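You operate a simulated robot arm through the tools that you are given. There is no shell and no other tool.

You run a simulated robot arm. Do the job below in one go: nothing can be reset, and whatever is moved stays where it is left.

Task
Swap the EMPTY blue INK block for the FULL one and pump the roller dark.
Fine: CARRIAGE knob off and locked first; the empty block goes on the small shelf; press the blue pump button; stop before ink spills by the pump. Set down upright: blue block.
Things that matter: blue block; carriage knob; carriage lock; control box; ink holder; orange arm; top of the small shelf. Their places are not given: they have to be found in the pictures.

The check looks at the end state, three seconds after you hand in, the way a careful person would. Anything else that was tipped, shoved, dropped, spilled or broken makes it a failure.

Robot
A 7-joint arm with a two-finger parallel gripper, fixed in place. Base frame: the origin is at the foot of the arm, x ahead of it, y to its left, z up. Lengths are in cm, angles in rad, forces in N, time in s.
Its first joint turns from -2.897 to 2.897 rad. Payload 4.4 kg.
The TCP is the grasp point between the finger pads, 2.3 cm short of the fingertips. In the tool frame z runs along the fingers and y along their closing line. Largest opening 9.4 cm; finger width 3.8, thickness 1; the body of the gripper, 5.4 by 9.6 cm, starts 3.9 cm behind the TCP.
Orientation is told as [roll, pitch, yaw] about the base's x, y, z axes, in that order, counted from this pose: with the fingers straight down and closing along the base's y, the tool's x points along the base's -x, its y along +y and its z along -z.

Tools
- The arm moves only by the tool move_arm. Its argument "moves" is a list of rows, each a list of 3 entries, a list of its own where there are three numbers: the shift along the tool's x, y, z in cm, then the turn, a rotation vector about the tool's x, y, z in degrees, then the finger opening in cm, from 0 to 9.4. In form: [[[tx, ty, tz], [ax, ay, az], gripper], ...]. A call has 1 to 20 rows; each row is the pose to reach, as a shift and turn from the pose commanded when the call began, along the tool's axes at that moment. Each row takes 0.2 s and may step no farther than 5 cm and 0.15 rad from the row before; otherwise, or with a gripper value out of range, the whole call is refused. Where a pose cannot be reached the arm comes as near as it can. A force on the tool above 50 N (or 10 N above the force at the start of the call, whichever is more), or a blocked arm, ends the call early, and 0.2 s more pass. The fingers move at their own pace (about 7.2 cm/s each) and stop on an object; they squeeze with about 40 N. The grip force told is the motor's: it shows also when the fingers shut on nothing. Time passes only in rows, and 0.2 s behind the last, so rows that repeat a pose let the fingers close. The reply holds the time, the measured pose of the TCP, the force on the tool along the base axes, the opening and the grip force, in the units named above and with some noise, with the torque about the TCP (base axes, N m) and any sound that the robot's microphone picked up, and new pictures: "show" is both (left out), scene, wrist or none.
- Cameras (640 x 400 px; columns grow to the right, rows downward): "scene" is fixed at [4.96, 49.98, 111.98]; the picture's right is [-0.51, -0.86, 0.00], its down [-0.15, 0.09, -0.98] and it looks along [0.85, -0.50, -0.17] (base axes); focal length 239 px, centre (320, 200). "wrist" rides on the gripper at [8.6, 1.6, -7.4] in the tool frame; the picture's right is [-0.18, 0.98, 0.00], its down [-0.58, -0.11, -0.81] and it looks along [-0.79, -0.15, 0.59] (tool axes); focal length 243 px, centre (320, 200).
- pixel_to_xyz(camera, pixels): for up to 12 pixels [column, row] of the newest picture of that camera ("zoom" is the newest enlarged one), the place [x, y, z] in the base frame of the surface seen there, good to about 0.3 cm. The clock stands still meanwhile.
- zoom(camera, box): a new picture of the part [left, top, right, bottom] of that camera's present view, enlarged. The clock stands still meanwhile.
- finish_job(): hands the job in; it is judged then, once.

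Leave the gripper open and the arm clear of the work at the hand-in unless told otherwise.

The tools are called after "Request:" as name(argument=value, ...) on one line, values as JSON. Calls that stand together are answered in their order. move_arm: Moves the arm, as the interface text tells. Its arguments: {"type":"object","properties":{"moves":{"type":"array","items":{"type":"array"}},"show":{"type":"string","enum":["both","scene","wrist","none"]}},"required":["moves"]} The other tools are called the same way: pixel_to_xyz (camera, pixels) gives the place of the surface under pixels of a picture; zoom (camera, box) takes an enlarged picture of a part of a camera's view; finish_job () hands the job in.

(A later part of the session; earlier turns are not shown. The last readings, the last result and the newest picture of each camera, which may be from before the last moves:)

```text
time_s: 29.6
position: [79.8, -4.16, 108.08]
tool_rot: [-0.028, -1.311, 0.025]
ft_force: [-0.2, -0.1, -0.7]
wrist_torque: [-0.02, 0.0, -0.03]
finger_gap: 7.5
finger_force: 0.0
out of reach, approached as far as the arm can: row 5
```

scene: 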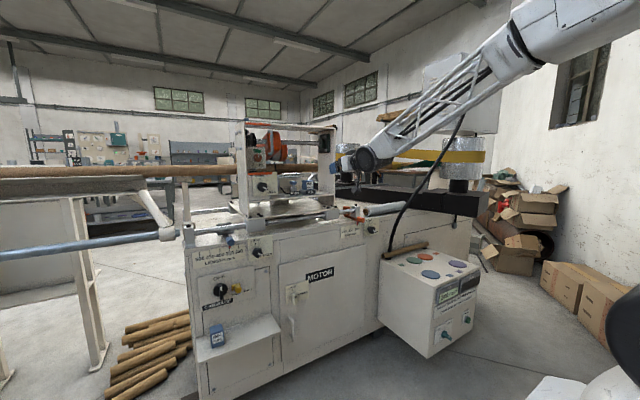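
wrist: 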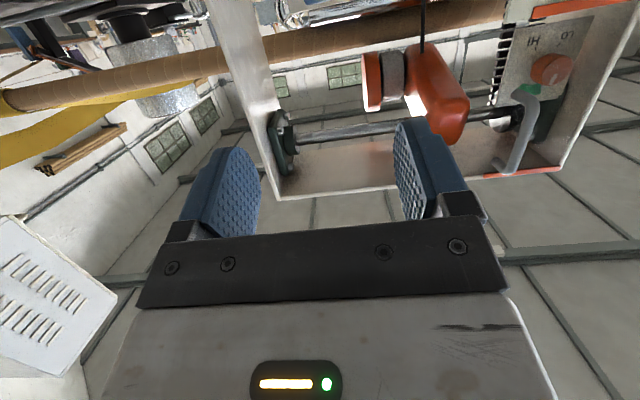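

Now at (79.8, -4.2, 108), pitched 15° with a good wrist bend. I step forward to about (92, -4, 101), in front of the EMPTY block, to test the reach.

Request:
move_arm(moves=[[[0.93, 0.02, 3.4], [0, 0, 0], 7.5], [[1.86, 0.05, 6.8], [0, 0, 0], 7.5], [[2.79, 0.08, 10.2], [0, 0, 0], 7.5], [[3.72, 0.1, 13.6], [0, 0, 0], 7.5], [[3.72, 0.1, 13.6], [0, 0, 0], 7.5]])

```text
time_s: 30.8
position: [92.15, -4.07, 100.99]
tool_rot: [-0.027, -1.311, 0.027]
ft_force: [0.0, 0.0, 0.0]
wrist_torque: [0.02, 0.0, -0.01]
finger_gap: 7.49
finger_force: 0.0
```

scene: 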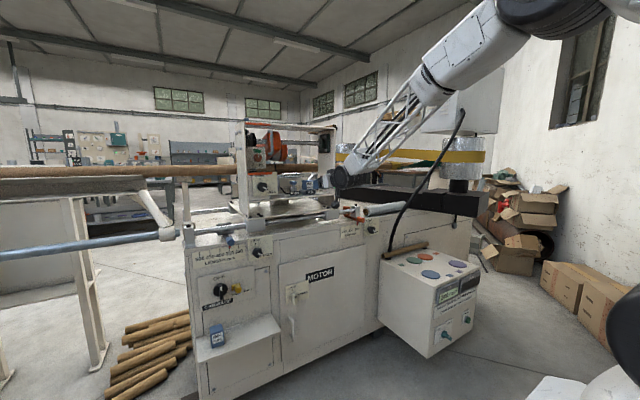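
wrist: 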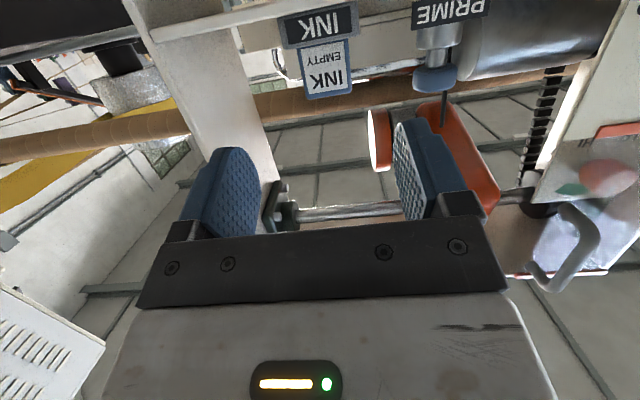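

The view shows the EMPTY block at wrist (328,68) in its holder (inverted picture), between the finger columns. I read the block and holder places from this closer view.

Request:
zoom(camera="wrist", box=[250, 0, 490, 130])

Request:
pixel_to_xyz(camera="wrist", pixels=[[305, 90], [350, 85], [303, 55], [346, 48], [328, 70], [285, 35], [355, 22], [320, 25], [435, 82], [437, 40], [447, 15], [200, 20]])

```text
2.67 times, centred on (370, 65) of wrist
```

zoom: 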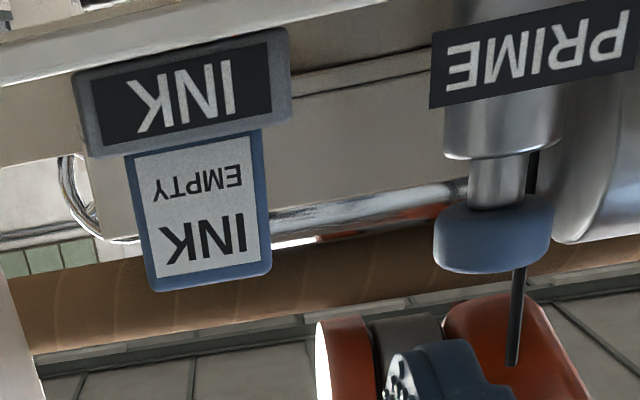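

```text
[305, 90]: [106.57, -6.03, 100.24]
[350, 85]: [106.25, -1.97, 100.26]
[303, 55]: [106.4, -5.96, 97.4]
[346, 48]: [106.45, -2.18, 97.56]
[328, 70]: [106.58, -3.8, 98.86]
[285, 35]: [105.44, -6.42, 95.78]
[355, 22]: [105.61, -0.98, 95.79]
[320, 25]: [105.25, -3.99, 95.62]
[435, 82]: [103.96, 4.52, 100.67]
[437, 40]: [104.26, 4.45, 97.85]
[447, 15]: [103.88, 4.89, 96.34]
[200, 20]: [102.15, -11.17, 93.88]
```

The block front is at x≈106.45, y -6.1 to -1.9, z up to 101.2; the holder rim is ≈97. I lower to z≈99.95 and slide in to x≈108.1 with the fingers open at 7.5 around the block.

Request:
move_arm(moves=[[[1.01, 0.05, 0.27], [0, 0, 0], 7.5], [[-0.02, 0.05, 4.14], [0, 0, 0], 7.5], [[-1.04, 0.05, 8.0], [0, 0, 0], 7.5], [[-1.94, 0.05, 11.38], [0, 0, 0], 7.5], [[-2.59, 0.05, 13.8], [0, 0, 0], 7.5], [[-3.1, 0.05, 15.73], [0, 0, 0], 7.5], [[-3.1, 0.05, 15.73], [0, 0, 0], 7.5]])

```text
time_s: 32.4
position: [108.24, -4.0, 100.0]
tool_rot: [-0.027, -1.31, 0.026]
ft_force: [0.1, 0.5, 0.4]
wrist_torque: [0.02, -0.01, 0.01]
finger_gap: 7.51
finger_force: 0.1
```

scene: 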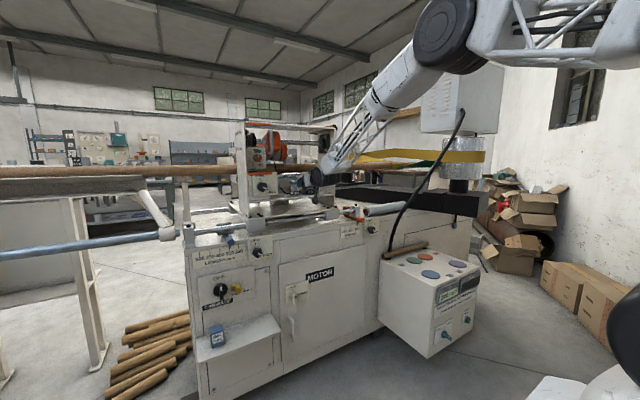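
wrist: 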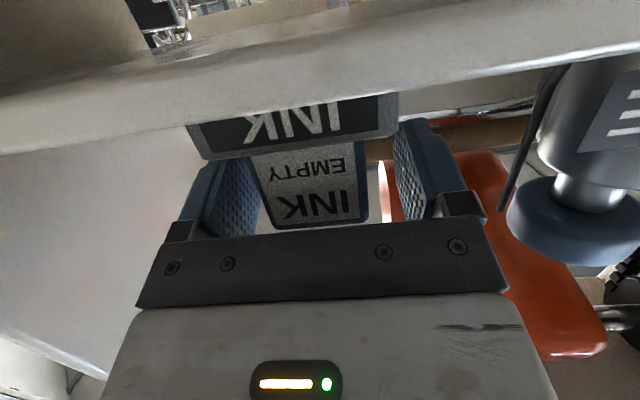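

The EMPTY block sits between the fingers. I close on it and check the side force.

Request:
move_arm(moves=[[[0, 0, 0], [0, 0, 0], 5], [[0, 0, 0], [0, 0, 0], 3.5], [[0, 0, 0], [0, 0, 0], 3.2], [[0, 0, 0], [0, 0, 0], 3.2]])

```text
time_s: 33.4
position: [108.25, -3.9, 99.86]
tool_rot: [-0.027, -1.31, 0.026]
ft_force: [0.9, 0.0, 0.6]
wrist_torque: [0.09, -0.05, -0.03]
finger_gap: 4.38
finger_force: 39.7
```

scene: 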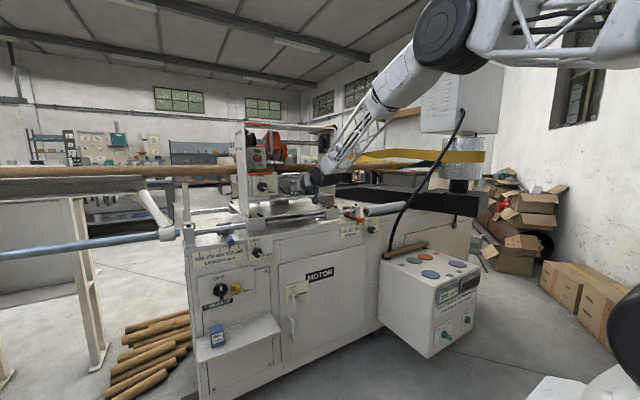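
wrist: 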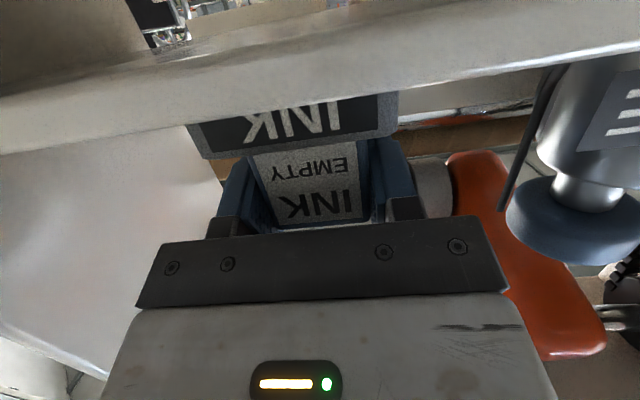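

The block is held (gap 4.38, ~40 N). I lift it straight up 3.5 cm out of the holder slowly.

Request:
move_arm(moves=[[[-0.48, 0, -0.13], [0, 0, 0], 3.2], [[-0.97, 0, -0.26], [0, 0, 0], 3.2], [[-1.45, 0, -0.39], [0, 0, 0], 3.2], [[-1.93, 0, -0.52], [0, 0, 0], 3.2], [[-2.42, 0, -0.64], [0, 0, 0], 3.2], [[-2.9, 0, -0.77], [0, 0, 0], 3.2], [[-3.38, 0, -0.9], [0, 0, 0], 3.2]])

```text
time_s: 35.0
position: [108.24, -4.11, 103.48]
tool_rot: [-0.026, -1.313, 0.025]
ft_force: [-0.4, 0.0, -0.8]
wrist_torque: [-0.02, 0.02, -0.01]
finger_gap: 4.37
finger_force: 40.5
```

scene: 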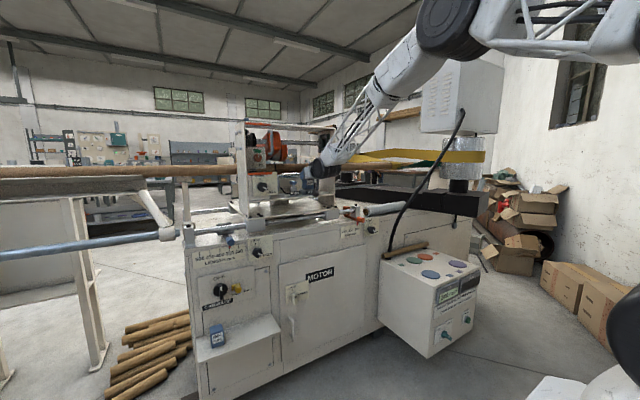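
wrist: 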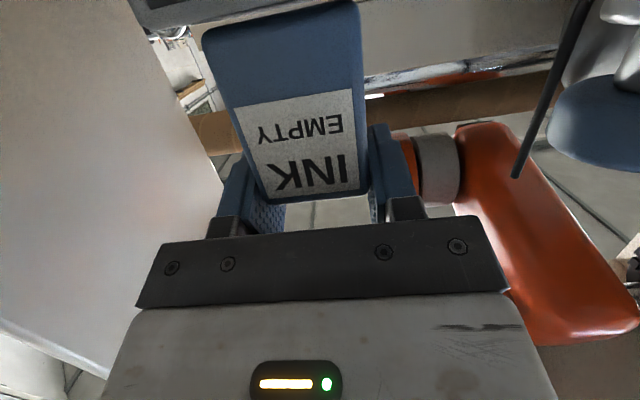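

The block is out, label EMPTY at (300,130). I check where its bottom edge is relative to the holder rim (~97).

Request:
pixel_to_xyz(camera="wrist", pixels=[[345, 10], [215, 40], [280, 25], [300, 130], [350, 190], [275, 195], [150, 10], [200, 10], [430, 165], [500, 200]])

Request:
zoom(camera="scene", box=[250, 130, 350, 210])

```text
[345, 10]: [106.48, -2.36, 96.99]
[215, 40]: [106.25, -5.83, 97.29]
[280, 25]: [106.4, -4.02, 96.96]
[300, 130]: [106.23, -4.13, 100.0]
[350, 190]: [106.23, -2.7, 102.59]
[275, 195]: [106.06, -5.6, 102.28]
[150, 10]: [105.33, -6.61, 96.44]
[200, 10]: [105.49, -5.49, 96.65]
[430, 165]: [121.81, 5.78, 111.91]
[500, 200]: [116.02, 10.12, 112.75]
```

```text
5.00 times, centred on (300, 170) of scene
```

zoom: 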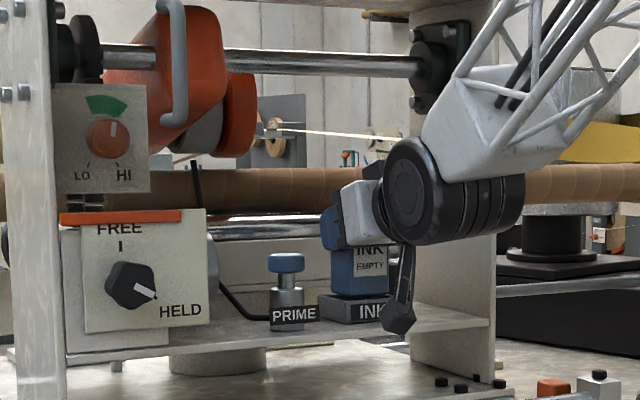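

The block top seems at z≈102.9 rather than 104.7, so it slid ~1.8 cm in the grip while leaving the holder. I zoom to judge how it is held and whether its bottom is clear of the rim.

Request:
zoom(camera="wrist", box=[130, 0, 450, 240])

Request:
zoom(camera="scene", box=[300, 160, 340, 200])

```text
1.67 times, centred on (290, 120) of wrist
```

zoom: 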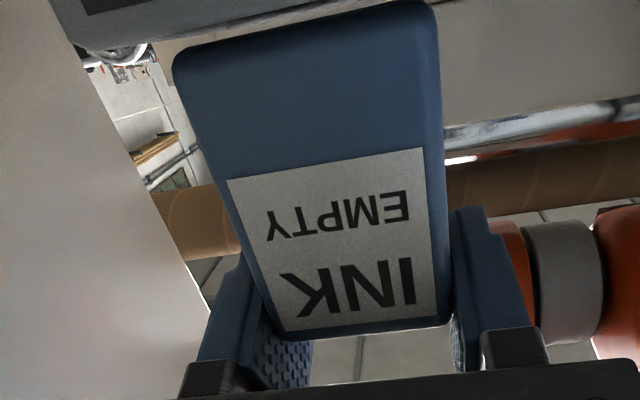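

```text
10.00 times, centred on (320, 180) of scene
```

zoom: 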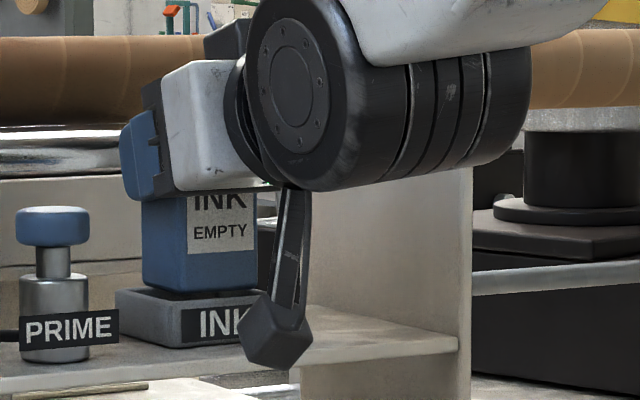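

The block looks just out of the holder with its bottom at about the rim, held by its upper ~1.8 cm. I lift another 1.5 cm slowly and check whether it follows the fingers.

Request:
move_arm(moves=[[[-0.36, 0, -0.1], [0, 0, 0], 3.2], [[-0.72, 0, -0.19], [0, 0, 0], 3.2], [[-1.09, 0, -0.29], [0, 0, 0], 3.2], [[-1.45, 0, -0.39], [0, 0, 0], 3.2]])

Request:
pixel_to_xyz(camera="wrist", pixels=[[345, 10], [215, 40], [280, 25], [300, 130], [350, 190], [275, 195]])

Request:
zoom(camera="scene", box=[300, 160, 340, 200])

```text
time_s: 36.0
position: [108.2, -4.03, 105.06]
tool_rot: [-0.028, -1.312, 0.027]
ft_force: [0.8, -0.7, -1.4]
wrist_torque: [-0.01, 0.01, -0.01]
finger_gap: 4.36
finger_force: 40.3
```

scene: 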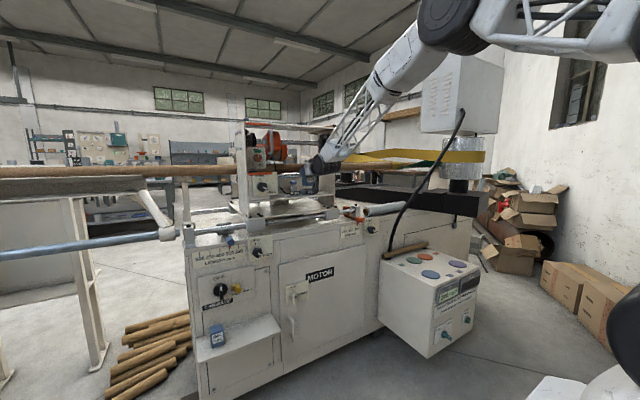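
wrist: 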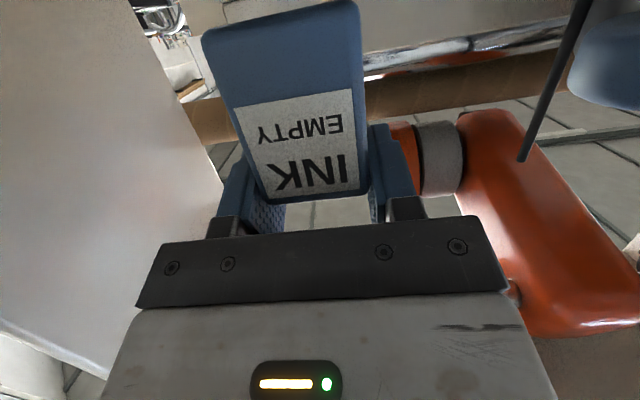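

```text
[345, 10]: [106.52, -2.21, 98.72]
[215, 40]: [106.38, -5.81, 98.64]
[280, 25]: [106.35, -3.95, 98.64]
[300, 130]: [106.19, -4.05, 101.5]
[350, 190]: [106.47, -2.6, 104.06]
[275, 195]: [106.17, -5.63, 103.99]
```

```text
10.00 times, centred on (320, 180) of scene
```

zoom: 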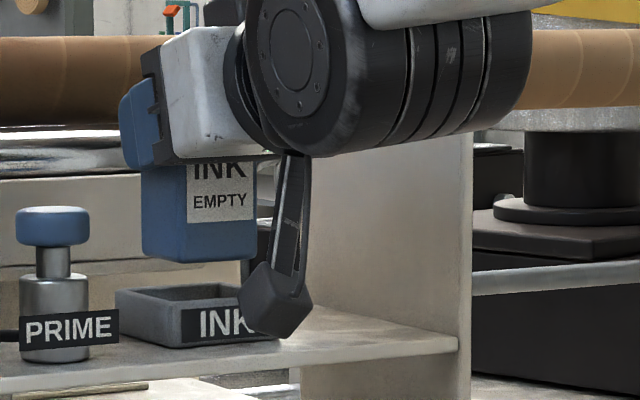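

The block now follows the fingers with its bottom at ~98.4, clear of the tray. I pull straight back out of the gantry to x≈84.

Request:
move_arm(moves=[[[0.52, 0, -1.93], [0, 0, 0], 3.2], [[1.29, 0, -4.83], [0, 0, 0], 3.2], [[2.06, 0, -7.73], [0, 0, 0], 3.2], [[2.83, 0, -10.63], [0, 0, 0], 3.2], [[3.61, 0, -13.52], [0, 0, 0], 3.2], [[4.38, 0, -16.42], [0, 0, 0], 3.2], [[5.15, 0, -19.32], [0, 0, 0], 3.2], [[5.93, 0, -22.22], [0, 0, 0], 3.2], [[6.2, 0, -23.2], [0, 0, 0], 3.2]])

```text
time_s: 38.0
position: [84.08, -3.81, 104.91]
tool_rot: [-0.029, -1.312, 0.026]
ft_force: [0.0, 0.4, -1.3]
wrist_torque: [-0.02, -0.02, -0.01]
finger_gap: 4.37
finger_force: 39.8
```

scene: 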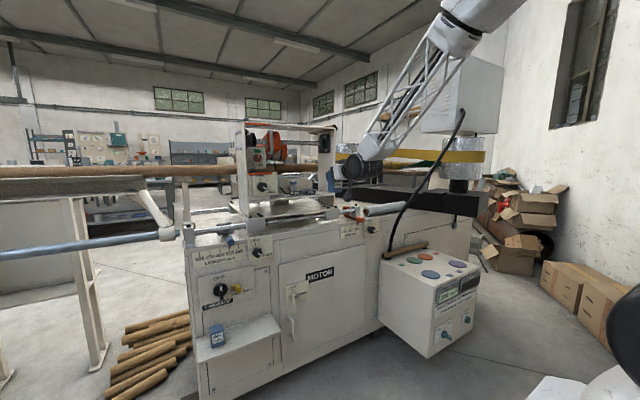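
wrist: 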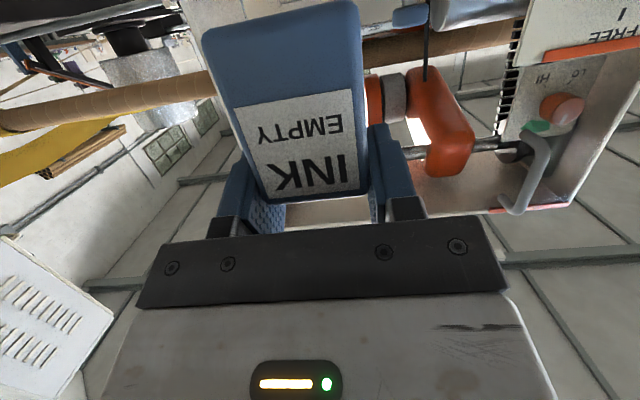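

The block is held steady outside the gantry. I carry it down-left to about (80, 32, 60) in front of the small shelf, with moderate speed.

Request:
move_arm(moves=[[[1.5, 1.2, 0.26], [0, 0, 0], 3.2], [[4.0, 3.3, 0.7], [0, 0, 0], 3.2], [[6.9, 5.7, 1.2], [0, 0, 0], 3.2], [[9.9, 8.1, 1.73], [0, 0, 0], 3.2], [[12.9, 10.5, 2.25], [0, 0, 0], 3.2], [[15.9, 13, 2.77], [0, 0, 0], 3.2], [[18.9, 15.4, 3.3], [0, 0, 0], 3.2], [[21.9, 17.9, 3.8], [0, 0, 0], 3.2], [[24.9, 20.3, 4.3], [0, 0, 0], 3.2], [[27.9, 22.7, 4.86], [0, 0, 0], 3.2], [[30.9, 25.2, 5.4], [0, 0, 0], 3.2], [[33.9, 27.6, 5.9], [0, 0, 0], 3.2], [[36.9, 30.1, 6.4], [0, 0, 0], 3.2], [[39.9, 32.5, 6.95], [0, 0, 0], 3.2], [[42.5, 34.7, 7.4], [0, 0, 0], 3.2], [[44.0, 35.9, 7.66], [0, 0, 0], 3.2], [[44.5, 36.3, 7.75], [0, 0, 0], 3.2]])

```text
time_s: 41.5
position: [80.08, 31.93, 59.55]
tool_rot: [-0.028, -1.311, 0.026]
ft_force: [-0.7, -1.1, -0.7]
wrist_torque: [0.0, 0.01, 0.01]
finger_gap: 4.36
finger_force: 39.9
```

scene: 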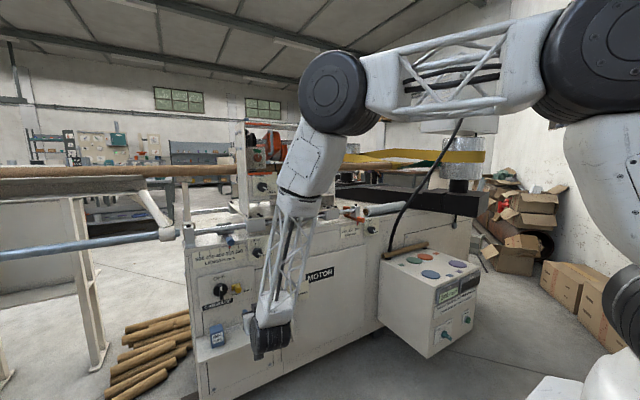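
wrist: 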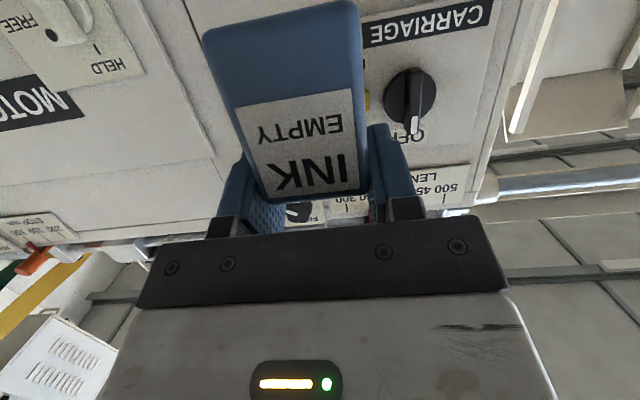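

I'm in front of the shelf. Before placing, I read the shelf surface and FULL block positions again from the scene picture.

Request:
zoom(camera="scene", box=[190, 290, 300, 370])

Request:
pixel_to_xyz(camera="scene", pixels=[[235, 340], [235, 330], [245, 345], [230, 350], [205, 356], [277, 325], [275, 332], [217, 326], [211, 328], [223, 328], [217, 337], [221, 343]])

```text
5.00 times, centred on (245, 330) of scene
```

zoom: 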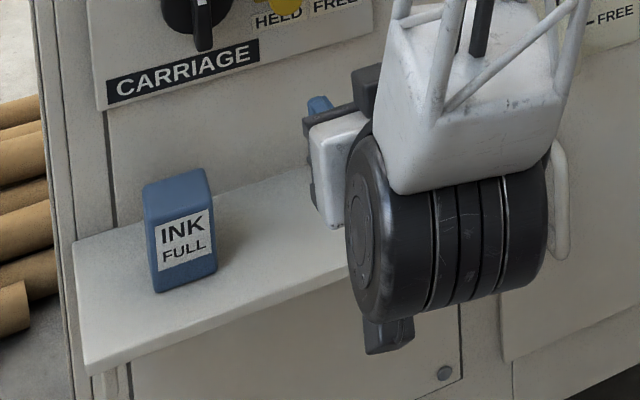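

```text
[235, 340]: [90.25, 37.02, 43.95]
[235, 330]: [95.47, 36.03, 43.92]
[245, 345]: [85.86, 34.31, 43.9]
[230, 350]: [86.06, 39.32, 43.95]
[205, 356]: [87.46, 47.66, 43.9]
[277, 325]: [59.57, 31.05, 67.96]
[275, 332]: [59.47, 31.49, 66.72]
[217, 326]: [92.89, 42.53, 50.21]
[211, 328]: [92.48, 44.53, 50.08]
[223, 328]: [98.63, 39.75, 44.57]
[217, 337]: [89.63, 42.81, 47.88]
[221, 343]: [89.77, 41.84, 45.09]
```

The shelf top is at z≈43.93 and the FULL block stands at y≈42.8. I move the EMPTY block over the shelf at y≈32 and lower so its bottom is about 0.6 cm above the shelf.

Request:
move_arm(moves=[[[0.5, 0, 3.1], [0, 0, 0], 3.2], [[0.95, 0, 6.2], [0, 0, 0], 3.2], [[1.4, 0, 9.2], [0, 0, 0], 3.2], [[1.89, 0, 12.3], [0, 0, 0], 3.2], [[2.97, 0, 12.59], [0, 0, 0], 3.2], [[4.05, 0, 12.87], [0, 0, 0], 3.2], [[5.13, 0, 13.16], [0, 0, 0], 3.2], [[5.13, 0, 13.16], [0, 0, 0], 3.2]])

Request:
zoom(camera="scene", box=[190, 290, 300, 370])

```text
time_s: 43.4
position: [91.72, 31.91, 51.51]
tool_rot: [-0.029, -1.312, 0.027]
ft_force: [0.3, -0.1, -1.6]
wrist_torque: [-0.01, 0.03, -0.02]
finger_gap: 4.36
finger_force: 40.2
```

scene: 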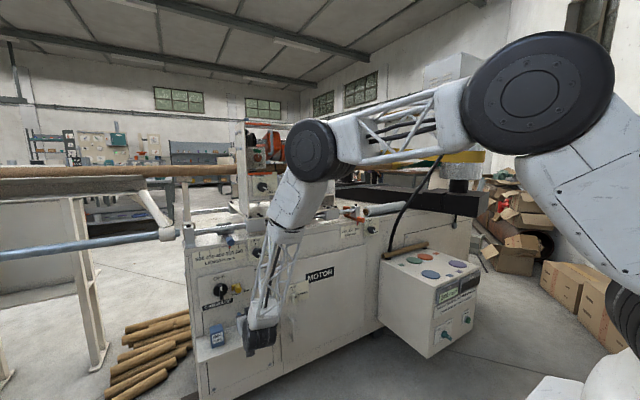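
wrist: 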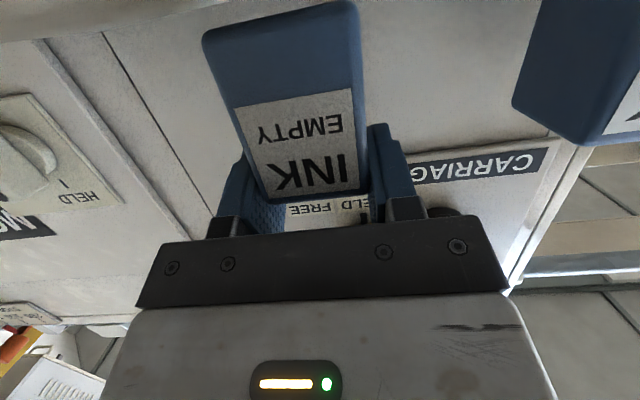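

```text
5.00 times, centred on (245, 330) of scene
```

zoom: 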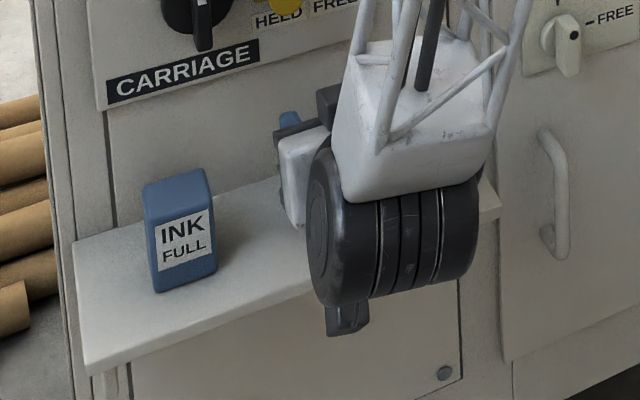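

TCP z is 51.5; the bottom should touch at about 50.6. I lower in 0.15–0.2 cm steps and watch the vertical force.

Request:
move_arm(moves=[[[0.19, 0, 0.05], [0, 0, 0], 3.2], [[0.39, 0, 0.1], [0, 0, 0], 3.2], [[0.58, 0, 0.155], [0, 0, 0], 3.2], [[0.72, 0, 0.19], [0, 0, 0], 3.2], [[0.72, 0, 0.19], [0, 0, 0], 3.2]], show="wrist")

Request:
pixel_to_xyz(camera="wrist", pixels=[[345, 10], [215, 40], [280, 22], [180, 20], [400, 8], [300, 130]])

```text
time_s: 44.5
position: [91.74, 31.97, 50.73]
tool_rot: [-0.03, -1.31, 0.027]
ft_force: [0.7, 0.0, -1.1]
wrist_torque: [-0.02, -0.01, -0.02]
finger_gap: 4.32
finger_force: 40.1
```

wrist: 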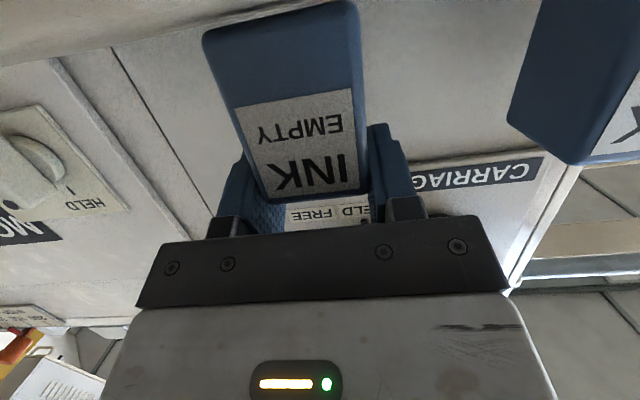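

```text
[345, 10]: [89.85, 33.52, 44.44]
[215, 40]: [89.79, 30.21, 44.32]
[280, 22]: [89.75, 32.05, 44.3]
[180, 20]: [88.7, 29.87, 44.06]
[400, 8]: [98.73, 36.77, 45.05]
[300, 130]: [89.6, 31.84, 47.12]
```

Nearly touching (bottom ≈44.2). I continue down in 0.08 cm steps.

Request:
move_arm(moves=[[[0.08, 0, 0.02], [0, 0, 0], 3.2], [[0.155, 0, 0.04], [0, 0, 0], 3.2], [[0.23, 0, 0.06], [0, 0, 0], 3.2], [[0.23, 0, 0.06], [0, 0, 0], 3.2]], show="wrist")

```text
time_s: 45.5
position: [91.61, 31.89, 50.56]
tool_rot: [-0.028, -1.312, 0.026]
ft_force: [-1.8, 0.1, 5.6]
wrist_torque: [0.19, 0.04, 0.04]
finger_gap: 4.38
finger_force: 39.7
```

wrist: 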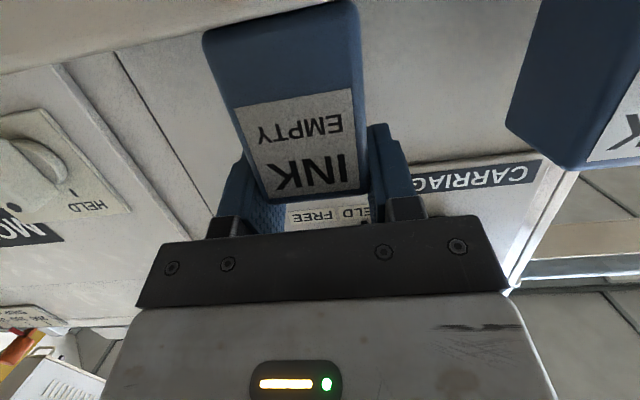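

Contact is felt (5.6 N up). I open the fingers to 6.5 cm and retract straight back.

Request:
move_arm(moves=[[[0, 0, 0], [0, 0, 0], 5.2], [[0, 0, 0], [0, 0, 0], 6.5], [[0, 0, 0], [0, 0, 0], 6.5], [[0.39, 0, -1.45], [0, 0, 0], 6.5], [[1.03, 0, -3.86], [0, 0, 0], 6.5], [[2.06, 0, -7.73], [0, 0, 0], 6.5], [[3.1, 0, -11.6], [0, 0, 0], 6.5]])

Request:
zoom(camera="scene", box=[190, 290, 300, 370])

```text
time_s: 47.1
position: [79.56, 31.94, 50.41]
tool_rot: [-0.028, -1.311, 0.025]
ft_force: [0.0, 0.9, 0.5]
wrist_torque: [-0.03, 0.02, -0.01]
finger_gap: 6.53
finger_force: 0.0
```

scene: 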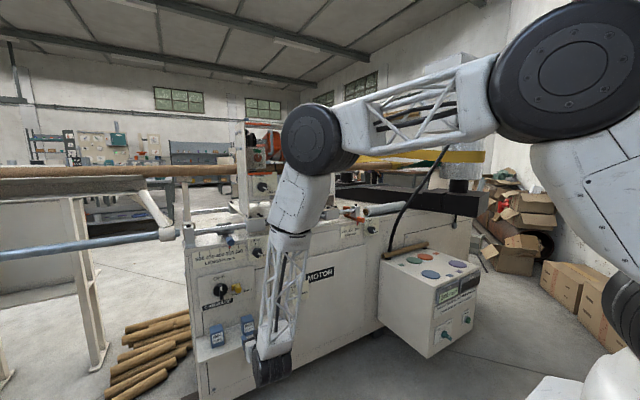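
wrist: 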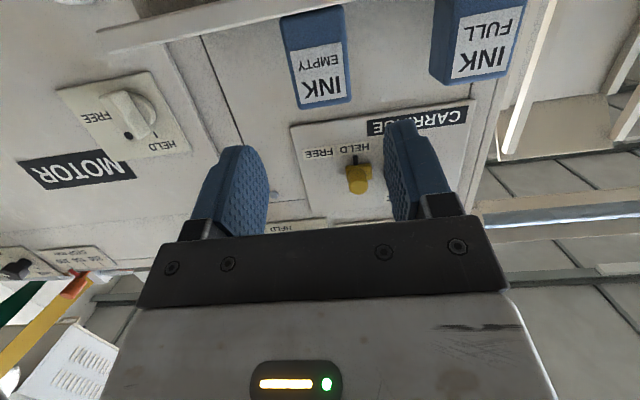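

```text
5.00 times, centred on (245, 330) of scene
```

zoom: 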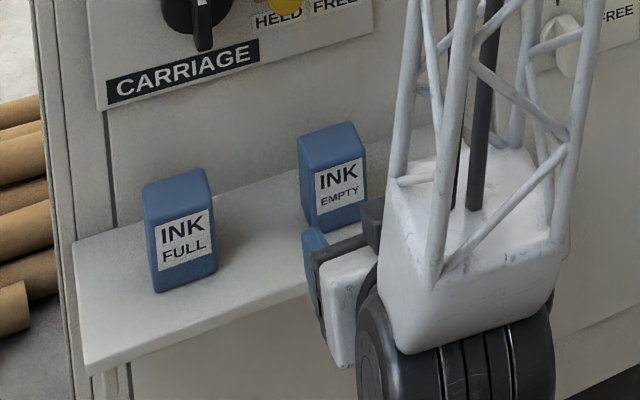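

The EMPTY block stands upright on the shelf. Next, the FULL block: I shift left to y≈42.8 at z≈48.9, staying back at x≈78.

Request:
move_arm(moves=[[[0.9, 3.5, -1.0], [0, 0, 0], 7.5], [[1.4, 7.2, -1.1], [0, 0, 0], 7.5], [[1.9, 10.9, -1.1], [0, 0, 0], 7.5], [[1.9, 10.9, -1.1], [0, 0, 0], 7.5]])

Request:
zoom(camera="wrist", box=[240, 0, 420, 120])

```text
time_s: 48.1
position: [77.89, 42.78, 48.86]
tool_rot: [-0.027, -1.31, 0.026]
ft_force: [0.4, 0.0, -0.2]
wrist_torque: [0.0, -0.04, 0.0]
finger_gap: 7.51
finger_force: 0.0
```

scene: 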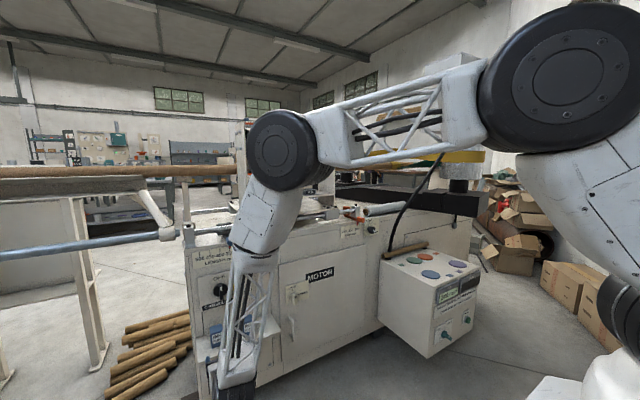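
wrist: 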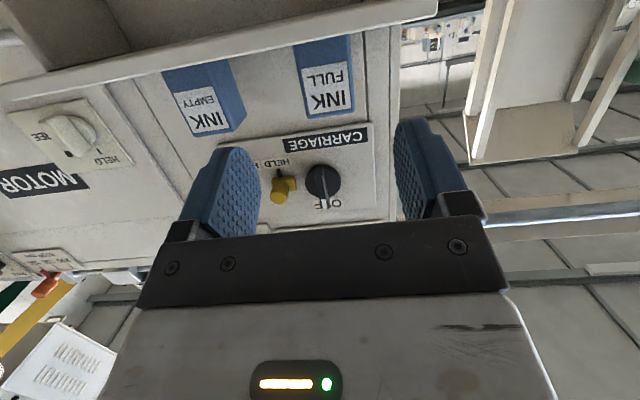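

```text
3.33 times, centred on (330, 60) of wrist
```

zoom: 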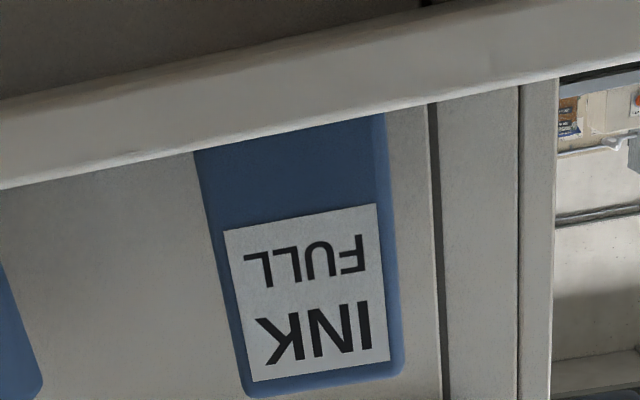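

Request:
pixel_to_xyz(camera="zoom", pixels=[[250, 385], [398, 365], [205, 170], [380, 130], [235, 250], [375, 220], [320, 300], [240, 330], [390, 310], [300, 390]])

```text
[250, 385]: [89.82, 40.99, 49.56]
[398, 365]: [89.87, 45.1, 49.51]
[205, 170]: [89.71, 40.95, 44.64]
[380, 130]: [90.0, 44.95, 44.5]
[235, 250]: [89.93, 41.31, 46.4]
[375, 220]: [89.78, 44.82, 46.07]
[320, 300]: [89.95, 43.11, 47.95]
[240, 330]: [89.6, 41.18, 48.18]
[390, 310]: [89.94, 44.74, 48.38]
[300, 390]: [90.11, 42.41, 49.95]
```

The FULL block spans y 40.85–45.15, front x≈89.85, square to the shelf. I advance to (91.7, 43.0, 48.9) with fingers open around it.

Request:
move_arm(moves=[[[-0.7, 0.1, 2.9], [0, 0, 0], 7.5], [[-1.5, 0.2, 5.8], [0, 0, 0], 7.5], [[-2.3, 0.2, 8.7], [0, 0, 0], 7.5], [[-3.0, 0.2, 11.3], [0, 0, 0], 7.5], [[-3.57, 0.2, 13.38], [0, 0, 0], 7.5], [[-3.57, 0.2, 13.38], [0, 0, 0], 7.5]])

```text
time_s: 49.5
position: [91.82, 42.81, 48.67]
tool_rot: [-0.027, -1.31, 0.026]
ft_force: [-0.7, -0.1, -0.3]
wrist_torque: [0.01, 0.0, -0.05]
finger_gap: 7.51
finger_force: 0.0
```

scene: 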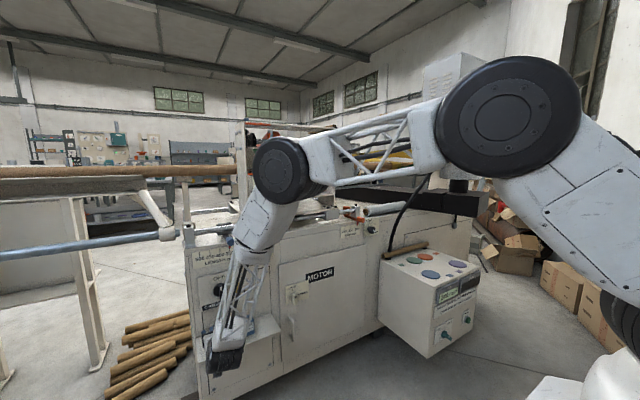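
wrist: 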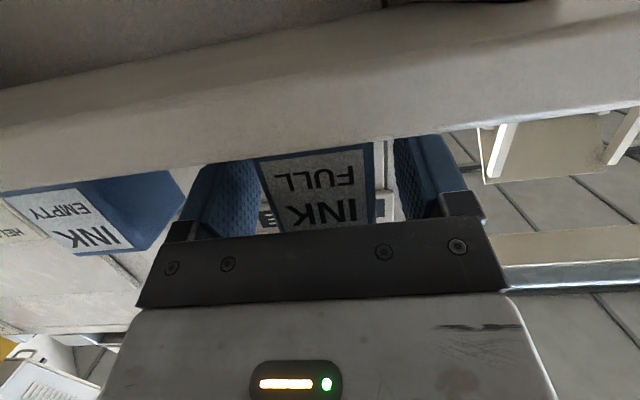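

The block is centred between the fingers. I close on it.

Request:
move_arm(moves=[[[0, 0, 0], [0, 0, 0], 5.5], [[0, 0, 0], [0, 0, 0], 4], [[0, 0, 0], [0, 0, 0], 3.2], [[0, 0, 0], [0, 0, 0], 3.2]], show="wrist")

```text
time_s: 50.5
position: [91.87, 42.88, 48.66]
tool_rot: [-0.028, -1.31, 0.025]
ft_force: [0.4, 0.6, 2.6]
wrist_torque: [0.06, -0.04, -0.04]
finger_gap: 4.36
finger_force: 40.1
```

wrist: 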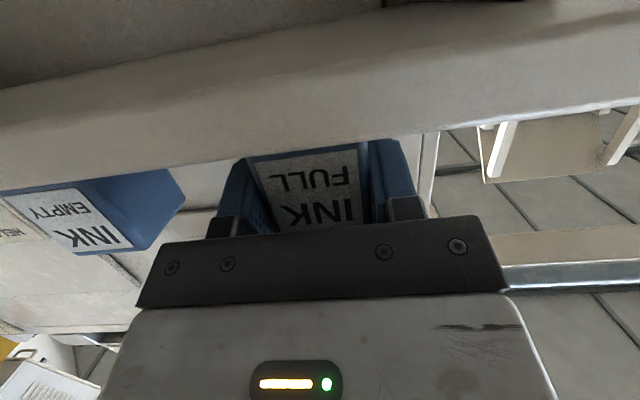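

Gripped (gap 4.36). I lift 4 cm straight up, then draw back from the shelf to x≈80.

Request:
move_arm(moves=[[[-0.48, 0, -0.13], [0, 0, 0], 3.2], [[-1.2, 0, -0.32], [0, 0, 0], 3.2], [[-2.1, 0, -0.57], [0, 0, 0], 3.2], [[-3.0, 0, -0.8], [0, 0, 0], 3.2], [[-3.86, 0, -1.03], [0, 0, 0], 3.2], [[-3.6, 0, -2.0], [0, 0, 0], 3.2], [[-3.0, 0, -4.3], [0, 0, 0], 3.2], [[-2.3, 0, -7.0], [0, 0, 0], 3.2], [[-1.5, 0, -9.9], [0, 0, 0], 3.2], [[-0.85, 0, -12.3], [0, 0, 0], 3.2], [[-0.75, 0, -12.6], [0, 0, 0], 3.2]])

Request:
zoom(camera="wrist", box=[130, 0, 450, 240])

```text
time_s: 53.0
position: [79.89, 42.96, 52.76]
tool_rot: [-0.026, -1.312, 0.026]
ft_force: [-0.9, 0.4, -3.0]
wrist_torque: [-0.03, 0.02, 0.01]
finger_gap: 4.35
finger_force: 40.1
```

scene: 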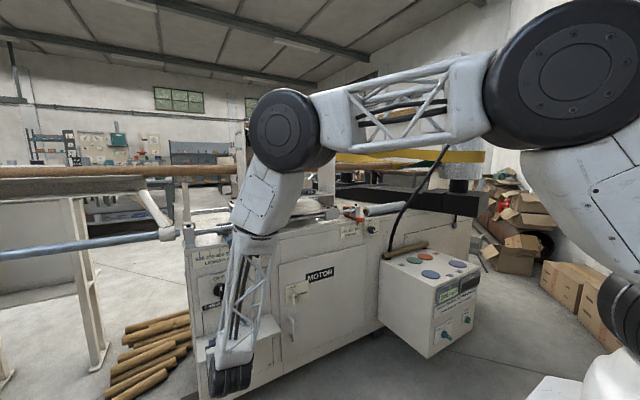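
wrist: 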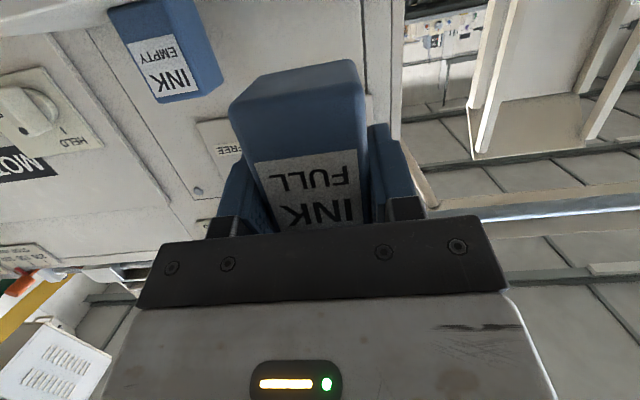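

```text
1.67 times, centred on (290, 120) of wrist
```

zoom: 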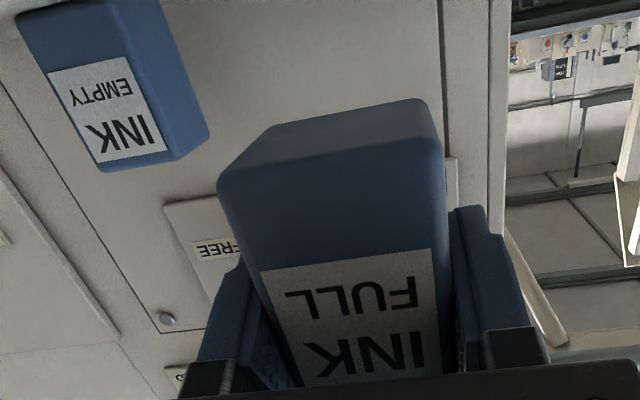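

The FULL block is held with no slip. I read its bottom edge relative to the TCP for later insertion.

Request:
pixel_to_xyz(camera="wrist", pixels=[[240, 112], [300, 95], [355, 85], [300, 80], [250, 85], [345, 68], [235, 130], [362, 110], [350, 160], [265, 165], [310, 195]])

```text
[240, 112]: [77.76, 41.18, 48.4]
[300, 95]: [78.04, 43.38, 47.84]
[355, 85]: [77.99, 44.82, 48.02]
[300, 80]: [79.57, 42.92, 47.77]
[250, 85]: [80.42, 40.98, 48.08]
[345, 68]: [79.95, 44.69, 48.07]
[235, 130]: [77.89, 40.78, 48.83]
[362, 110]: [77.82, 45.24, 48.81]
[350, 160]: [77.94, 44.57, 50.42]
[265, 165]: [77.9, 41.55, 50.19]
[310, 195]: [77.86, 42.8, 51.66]
```

Bottom is 4.8 below the TCP, front face 1.95 ahead of... nearer than the TCP. Now I look at the empty tray from the scene camera to fix its position before carrying the block there.

Request:
zoom(camera="scene", box=[290, 170, 330, 195])

```text
16.00 times, centred on (310, 182) of scene
```

zoom: 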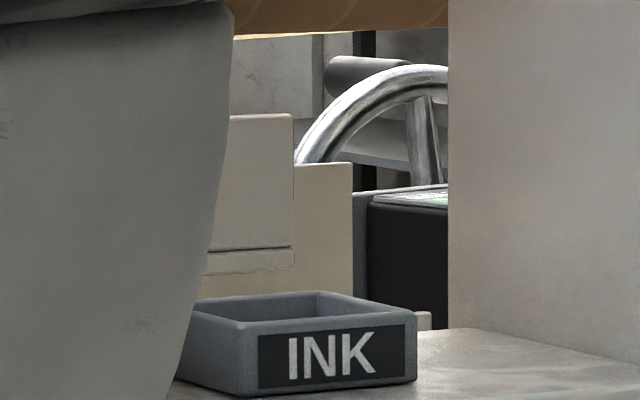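

Request:
pixel_to_xyz(camera="zoom", pixels=[[248, 328], [330, 321], [412, 318], [380, 303], [345, 294], [300, 293], [240, 298], [215, 310], [340, 310], [290, 308], [330, 360], [330, 313]])

```text
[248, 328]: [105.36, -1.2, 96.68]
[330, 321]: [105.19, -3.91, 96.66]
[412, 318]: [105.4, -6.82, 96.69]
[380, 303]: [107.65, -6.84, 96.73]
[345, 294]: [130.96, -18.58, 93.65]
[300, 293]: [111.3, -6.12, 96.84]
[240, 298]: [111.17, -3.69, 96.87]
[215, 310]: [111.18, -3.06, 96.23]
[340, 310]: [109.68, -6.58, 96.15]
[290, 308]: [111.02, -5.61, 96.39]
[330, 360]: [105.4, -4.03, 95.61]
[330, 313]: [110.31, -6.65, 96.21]
```

The tray's rim is at z≈96.8, centred y≈-4.0, x≈108.4, with good clearance around a 4.3 cm block. I carry the FULL block up-right to about (84, -4, 107).

Request:
move_arm(moves=[[[-0.8, -0.71, -0.15], [0, 0, 0], 3.2], [[-2.39, -2.13, -0.44], [0, 0, 0], 3.2], [[-4.78, -4.27, -0.88], [0, 0, 0], 3.2], [[-7.7, -6.87, -1.42], [0, 0, 0], 3.2], [[-10.62, -9.48, -1.96], [0, 0, 0], 3.2], [[-13.54, -12.09, -2.5], [0, 0, 0], 3.2], [[-16.46, -14.69, -3.04], [0, 0, 0], 3.2], [[-19.38, -17.3, -3.58], [0, 0, 0], 3.2], [[-22.3, -19.91, -4.12], [0, 0, 0], 3.2], [[-25.22, -22.52, -4.66], [0, 0, 0], 3.2], [[-28.14, -25.12, -5.2], [0, 0, 0], 3.2], [[-31.06, -27.73, -5.74], [0, 0, 0], 3.2], [[-33.98, -30.34, -6.28], [0, 0, 0], 3.2], [[-36.9, -32.94, -6.82], [0, 0, 0], 3.2], [[-39.83, -35.55, -7.37], [0, 0, 0], 3.2], [[-42.75, -38.16, -7.91], [0, 0, 0], 3.2], [[-45.67, -40.76, -8.45], [0, 0, 0], 3.2], [[-48.32, -43.13, -8.94], [0, 0, 0], 3.2], [[-50.98, -45.5, -9.43], [0, 0, 0], 3.2], [[-53.1, -47.4, -9.82], [0, 0, 0], 3.2]])

```text
time_s: 57.1
position: [84.29, -3.99, 106.97]
tool_rot: [-0.029, -1.312, 0.026]
ft_force: [0.2, -1.3, -1.1]
wrist_torque: [0.01, 0.02, 0.0]
finger_gap: 4.33
finger_force: 39.8
```

scene: 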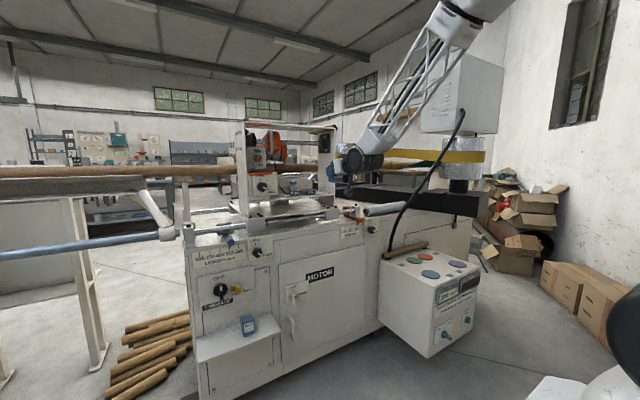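
wrist: 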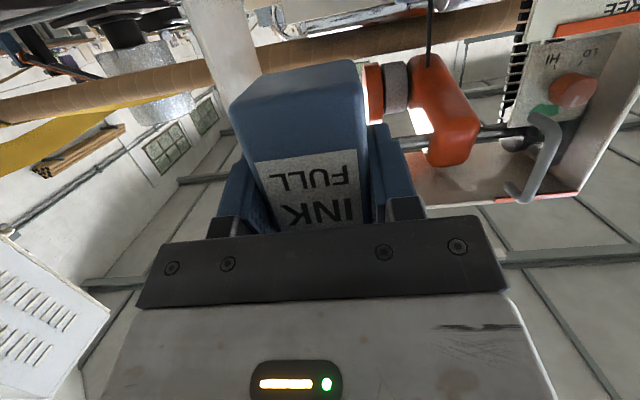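

The block is steady at (84.3, -4, 107). I move forward into the gantry at a height where its bottom (≈99.2) clears the rim (96.8), stopping over the tray at x≈108.4.

Request:
move_arm(moves=[[[-0.2, 0, 1.5], [0, 0, 0], 3.2], [[-0.7, 0, 5.0], [0, 0, 0], 3.2], [[-1.2, 0, 8.9], [0, 0, 0], 3.2], [[-1.75, 0, 12.8], [0, 0, 0], 3.2], [[-2.3, 0, 16.7], [0, 0, 0], 3.2], [[-2.8, 0, 20.4], [0, 0, 0], 3.2], [[-3.1, 0, 22.8], [0, 0, 0], 3.2], [[-3.3, 0, 24.1], [0, 0, 0], 3.2], [[-3.3, 0, 24.1], [0, 0, 0], 3.2]])

Request:
zoom(camera="scene", box=[290, 160, 340, 200])

Request:
pixel_to_xyz(camera="wrist", pixels=[[240, 112], [300, 95], [355, 85], [310, 195], [250, 85], [345, 68]])

```text
time_s: 59.1
position: [108.26, -4.0, 103.8]
tool_rot: [-0.028, -1.309, 0.025]
ft_force: [1.1, -0.3, -1.0]
wrist_torque: [0.0, 0.0, 0.03]
finger_gap: 4.38
finger_force: 40.1
```

scene: 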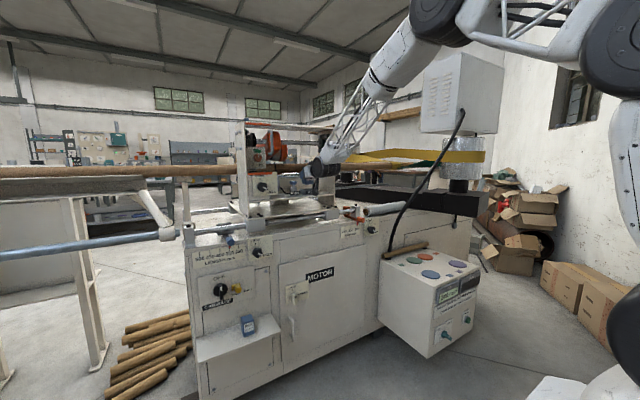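
wrist: 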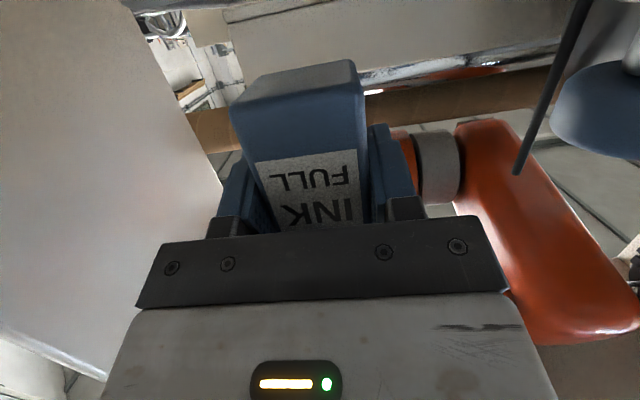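

```text
10.00 times, centred on (315, 180) of scene
```

zoom: 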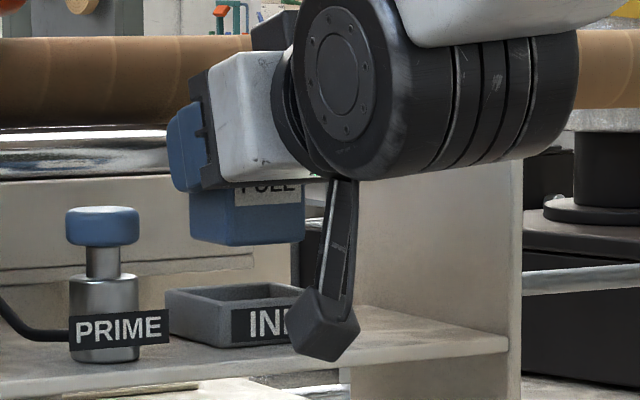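

```text
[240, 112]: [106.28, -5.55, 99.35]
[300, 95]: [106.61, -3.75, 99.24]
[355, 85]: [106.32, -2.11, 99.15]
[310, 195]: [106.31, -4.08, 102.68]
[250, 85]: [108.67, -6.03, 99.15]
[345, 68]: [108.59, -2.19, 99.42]
```

The block hovers over the tray: front x≈106.35, y centre ≈-4, bottom ≈99.1. I lower straight down 3.2 cm in small steps and check for contact.

Request:
move_arm(moves=[[[0.48, 0, 0.13], [0, 0, 0], 3.2], [[0.97, 0, 0.26], [0, 0, 0], 3.2], [[1.45, 0.01, 0.39], [0, 0, 0], 3.2], [[1.93, 0.01, 0.51], [0, 0, 0], 3.2], [[2.32, 0.02, 0.62], [0, 0, 0], 3.2], [[2.7, 0.02, 0.72], [0, 0, 0], 3.2], [[3.09, 0.02, 0.82], [0, 0, 0], 3.2], [[3.09, 0.02, 0.82], [0, 0, 0], 3.2]])

Request:
zoom(camera="scene", box=[290, 160, 340, 200])

```text
time_s: 61.0
position: [108.16, -4.08, 100.66]
tool_rot: [-0.028, -1.31, 0.025]
ft_force: [-0.2, -0.3, -1.6]
wrist_torque: [-0.01, 0.0, -0.03]
finger_gap: 4.35
finger_force: 39.9
```

scene: 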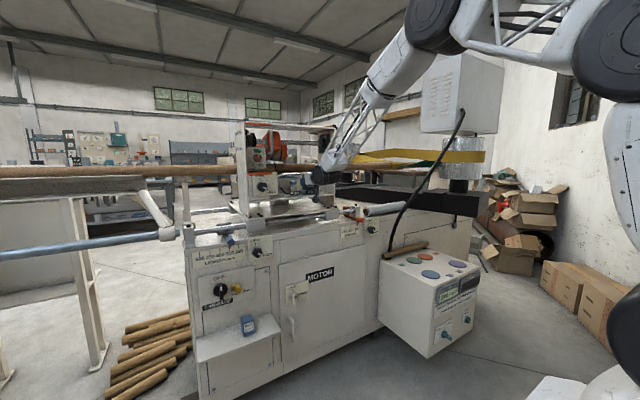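
wrist: 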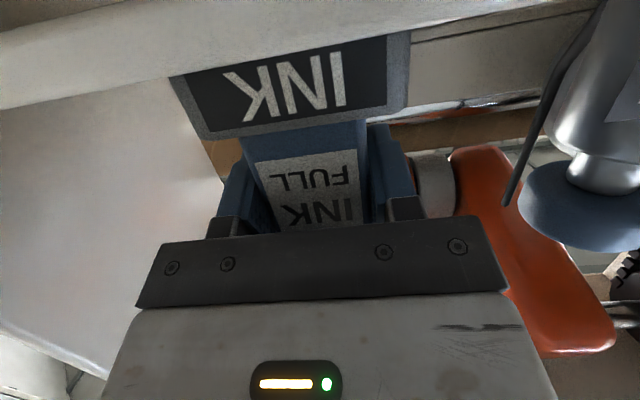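

```text
10.00 times, centred on (315, 180) of scene
```

zoom: 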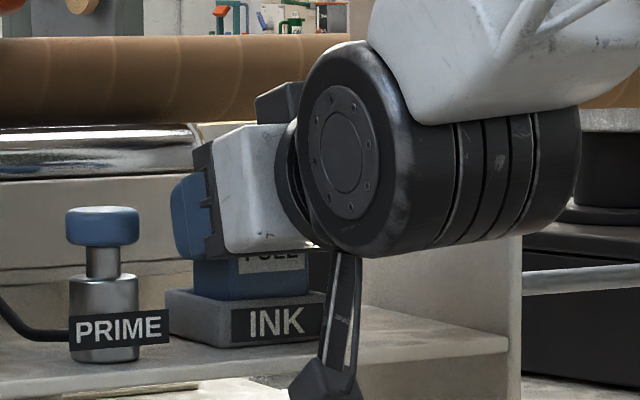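

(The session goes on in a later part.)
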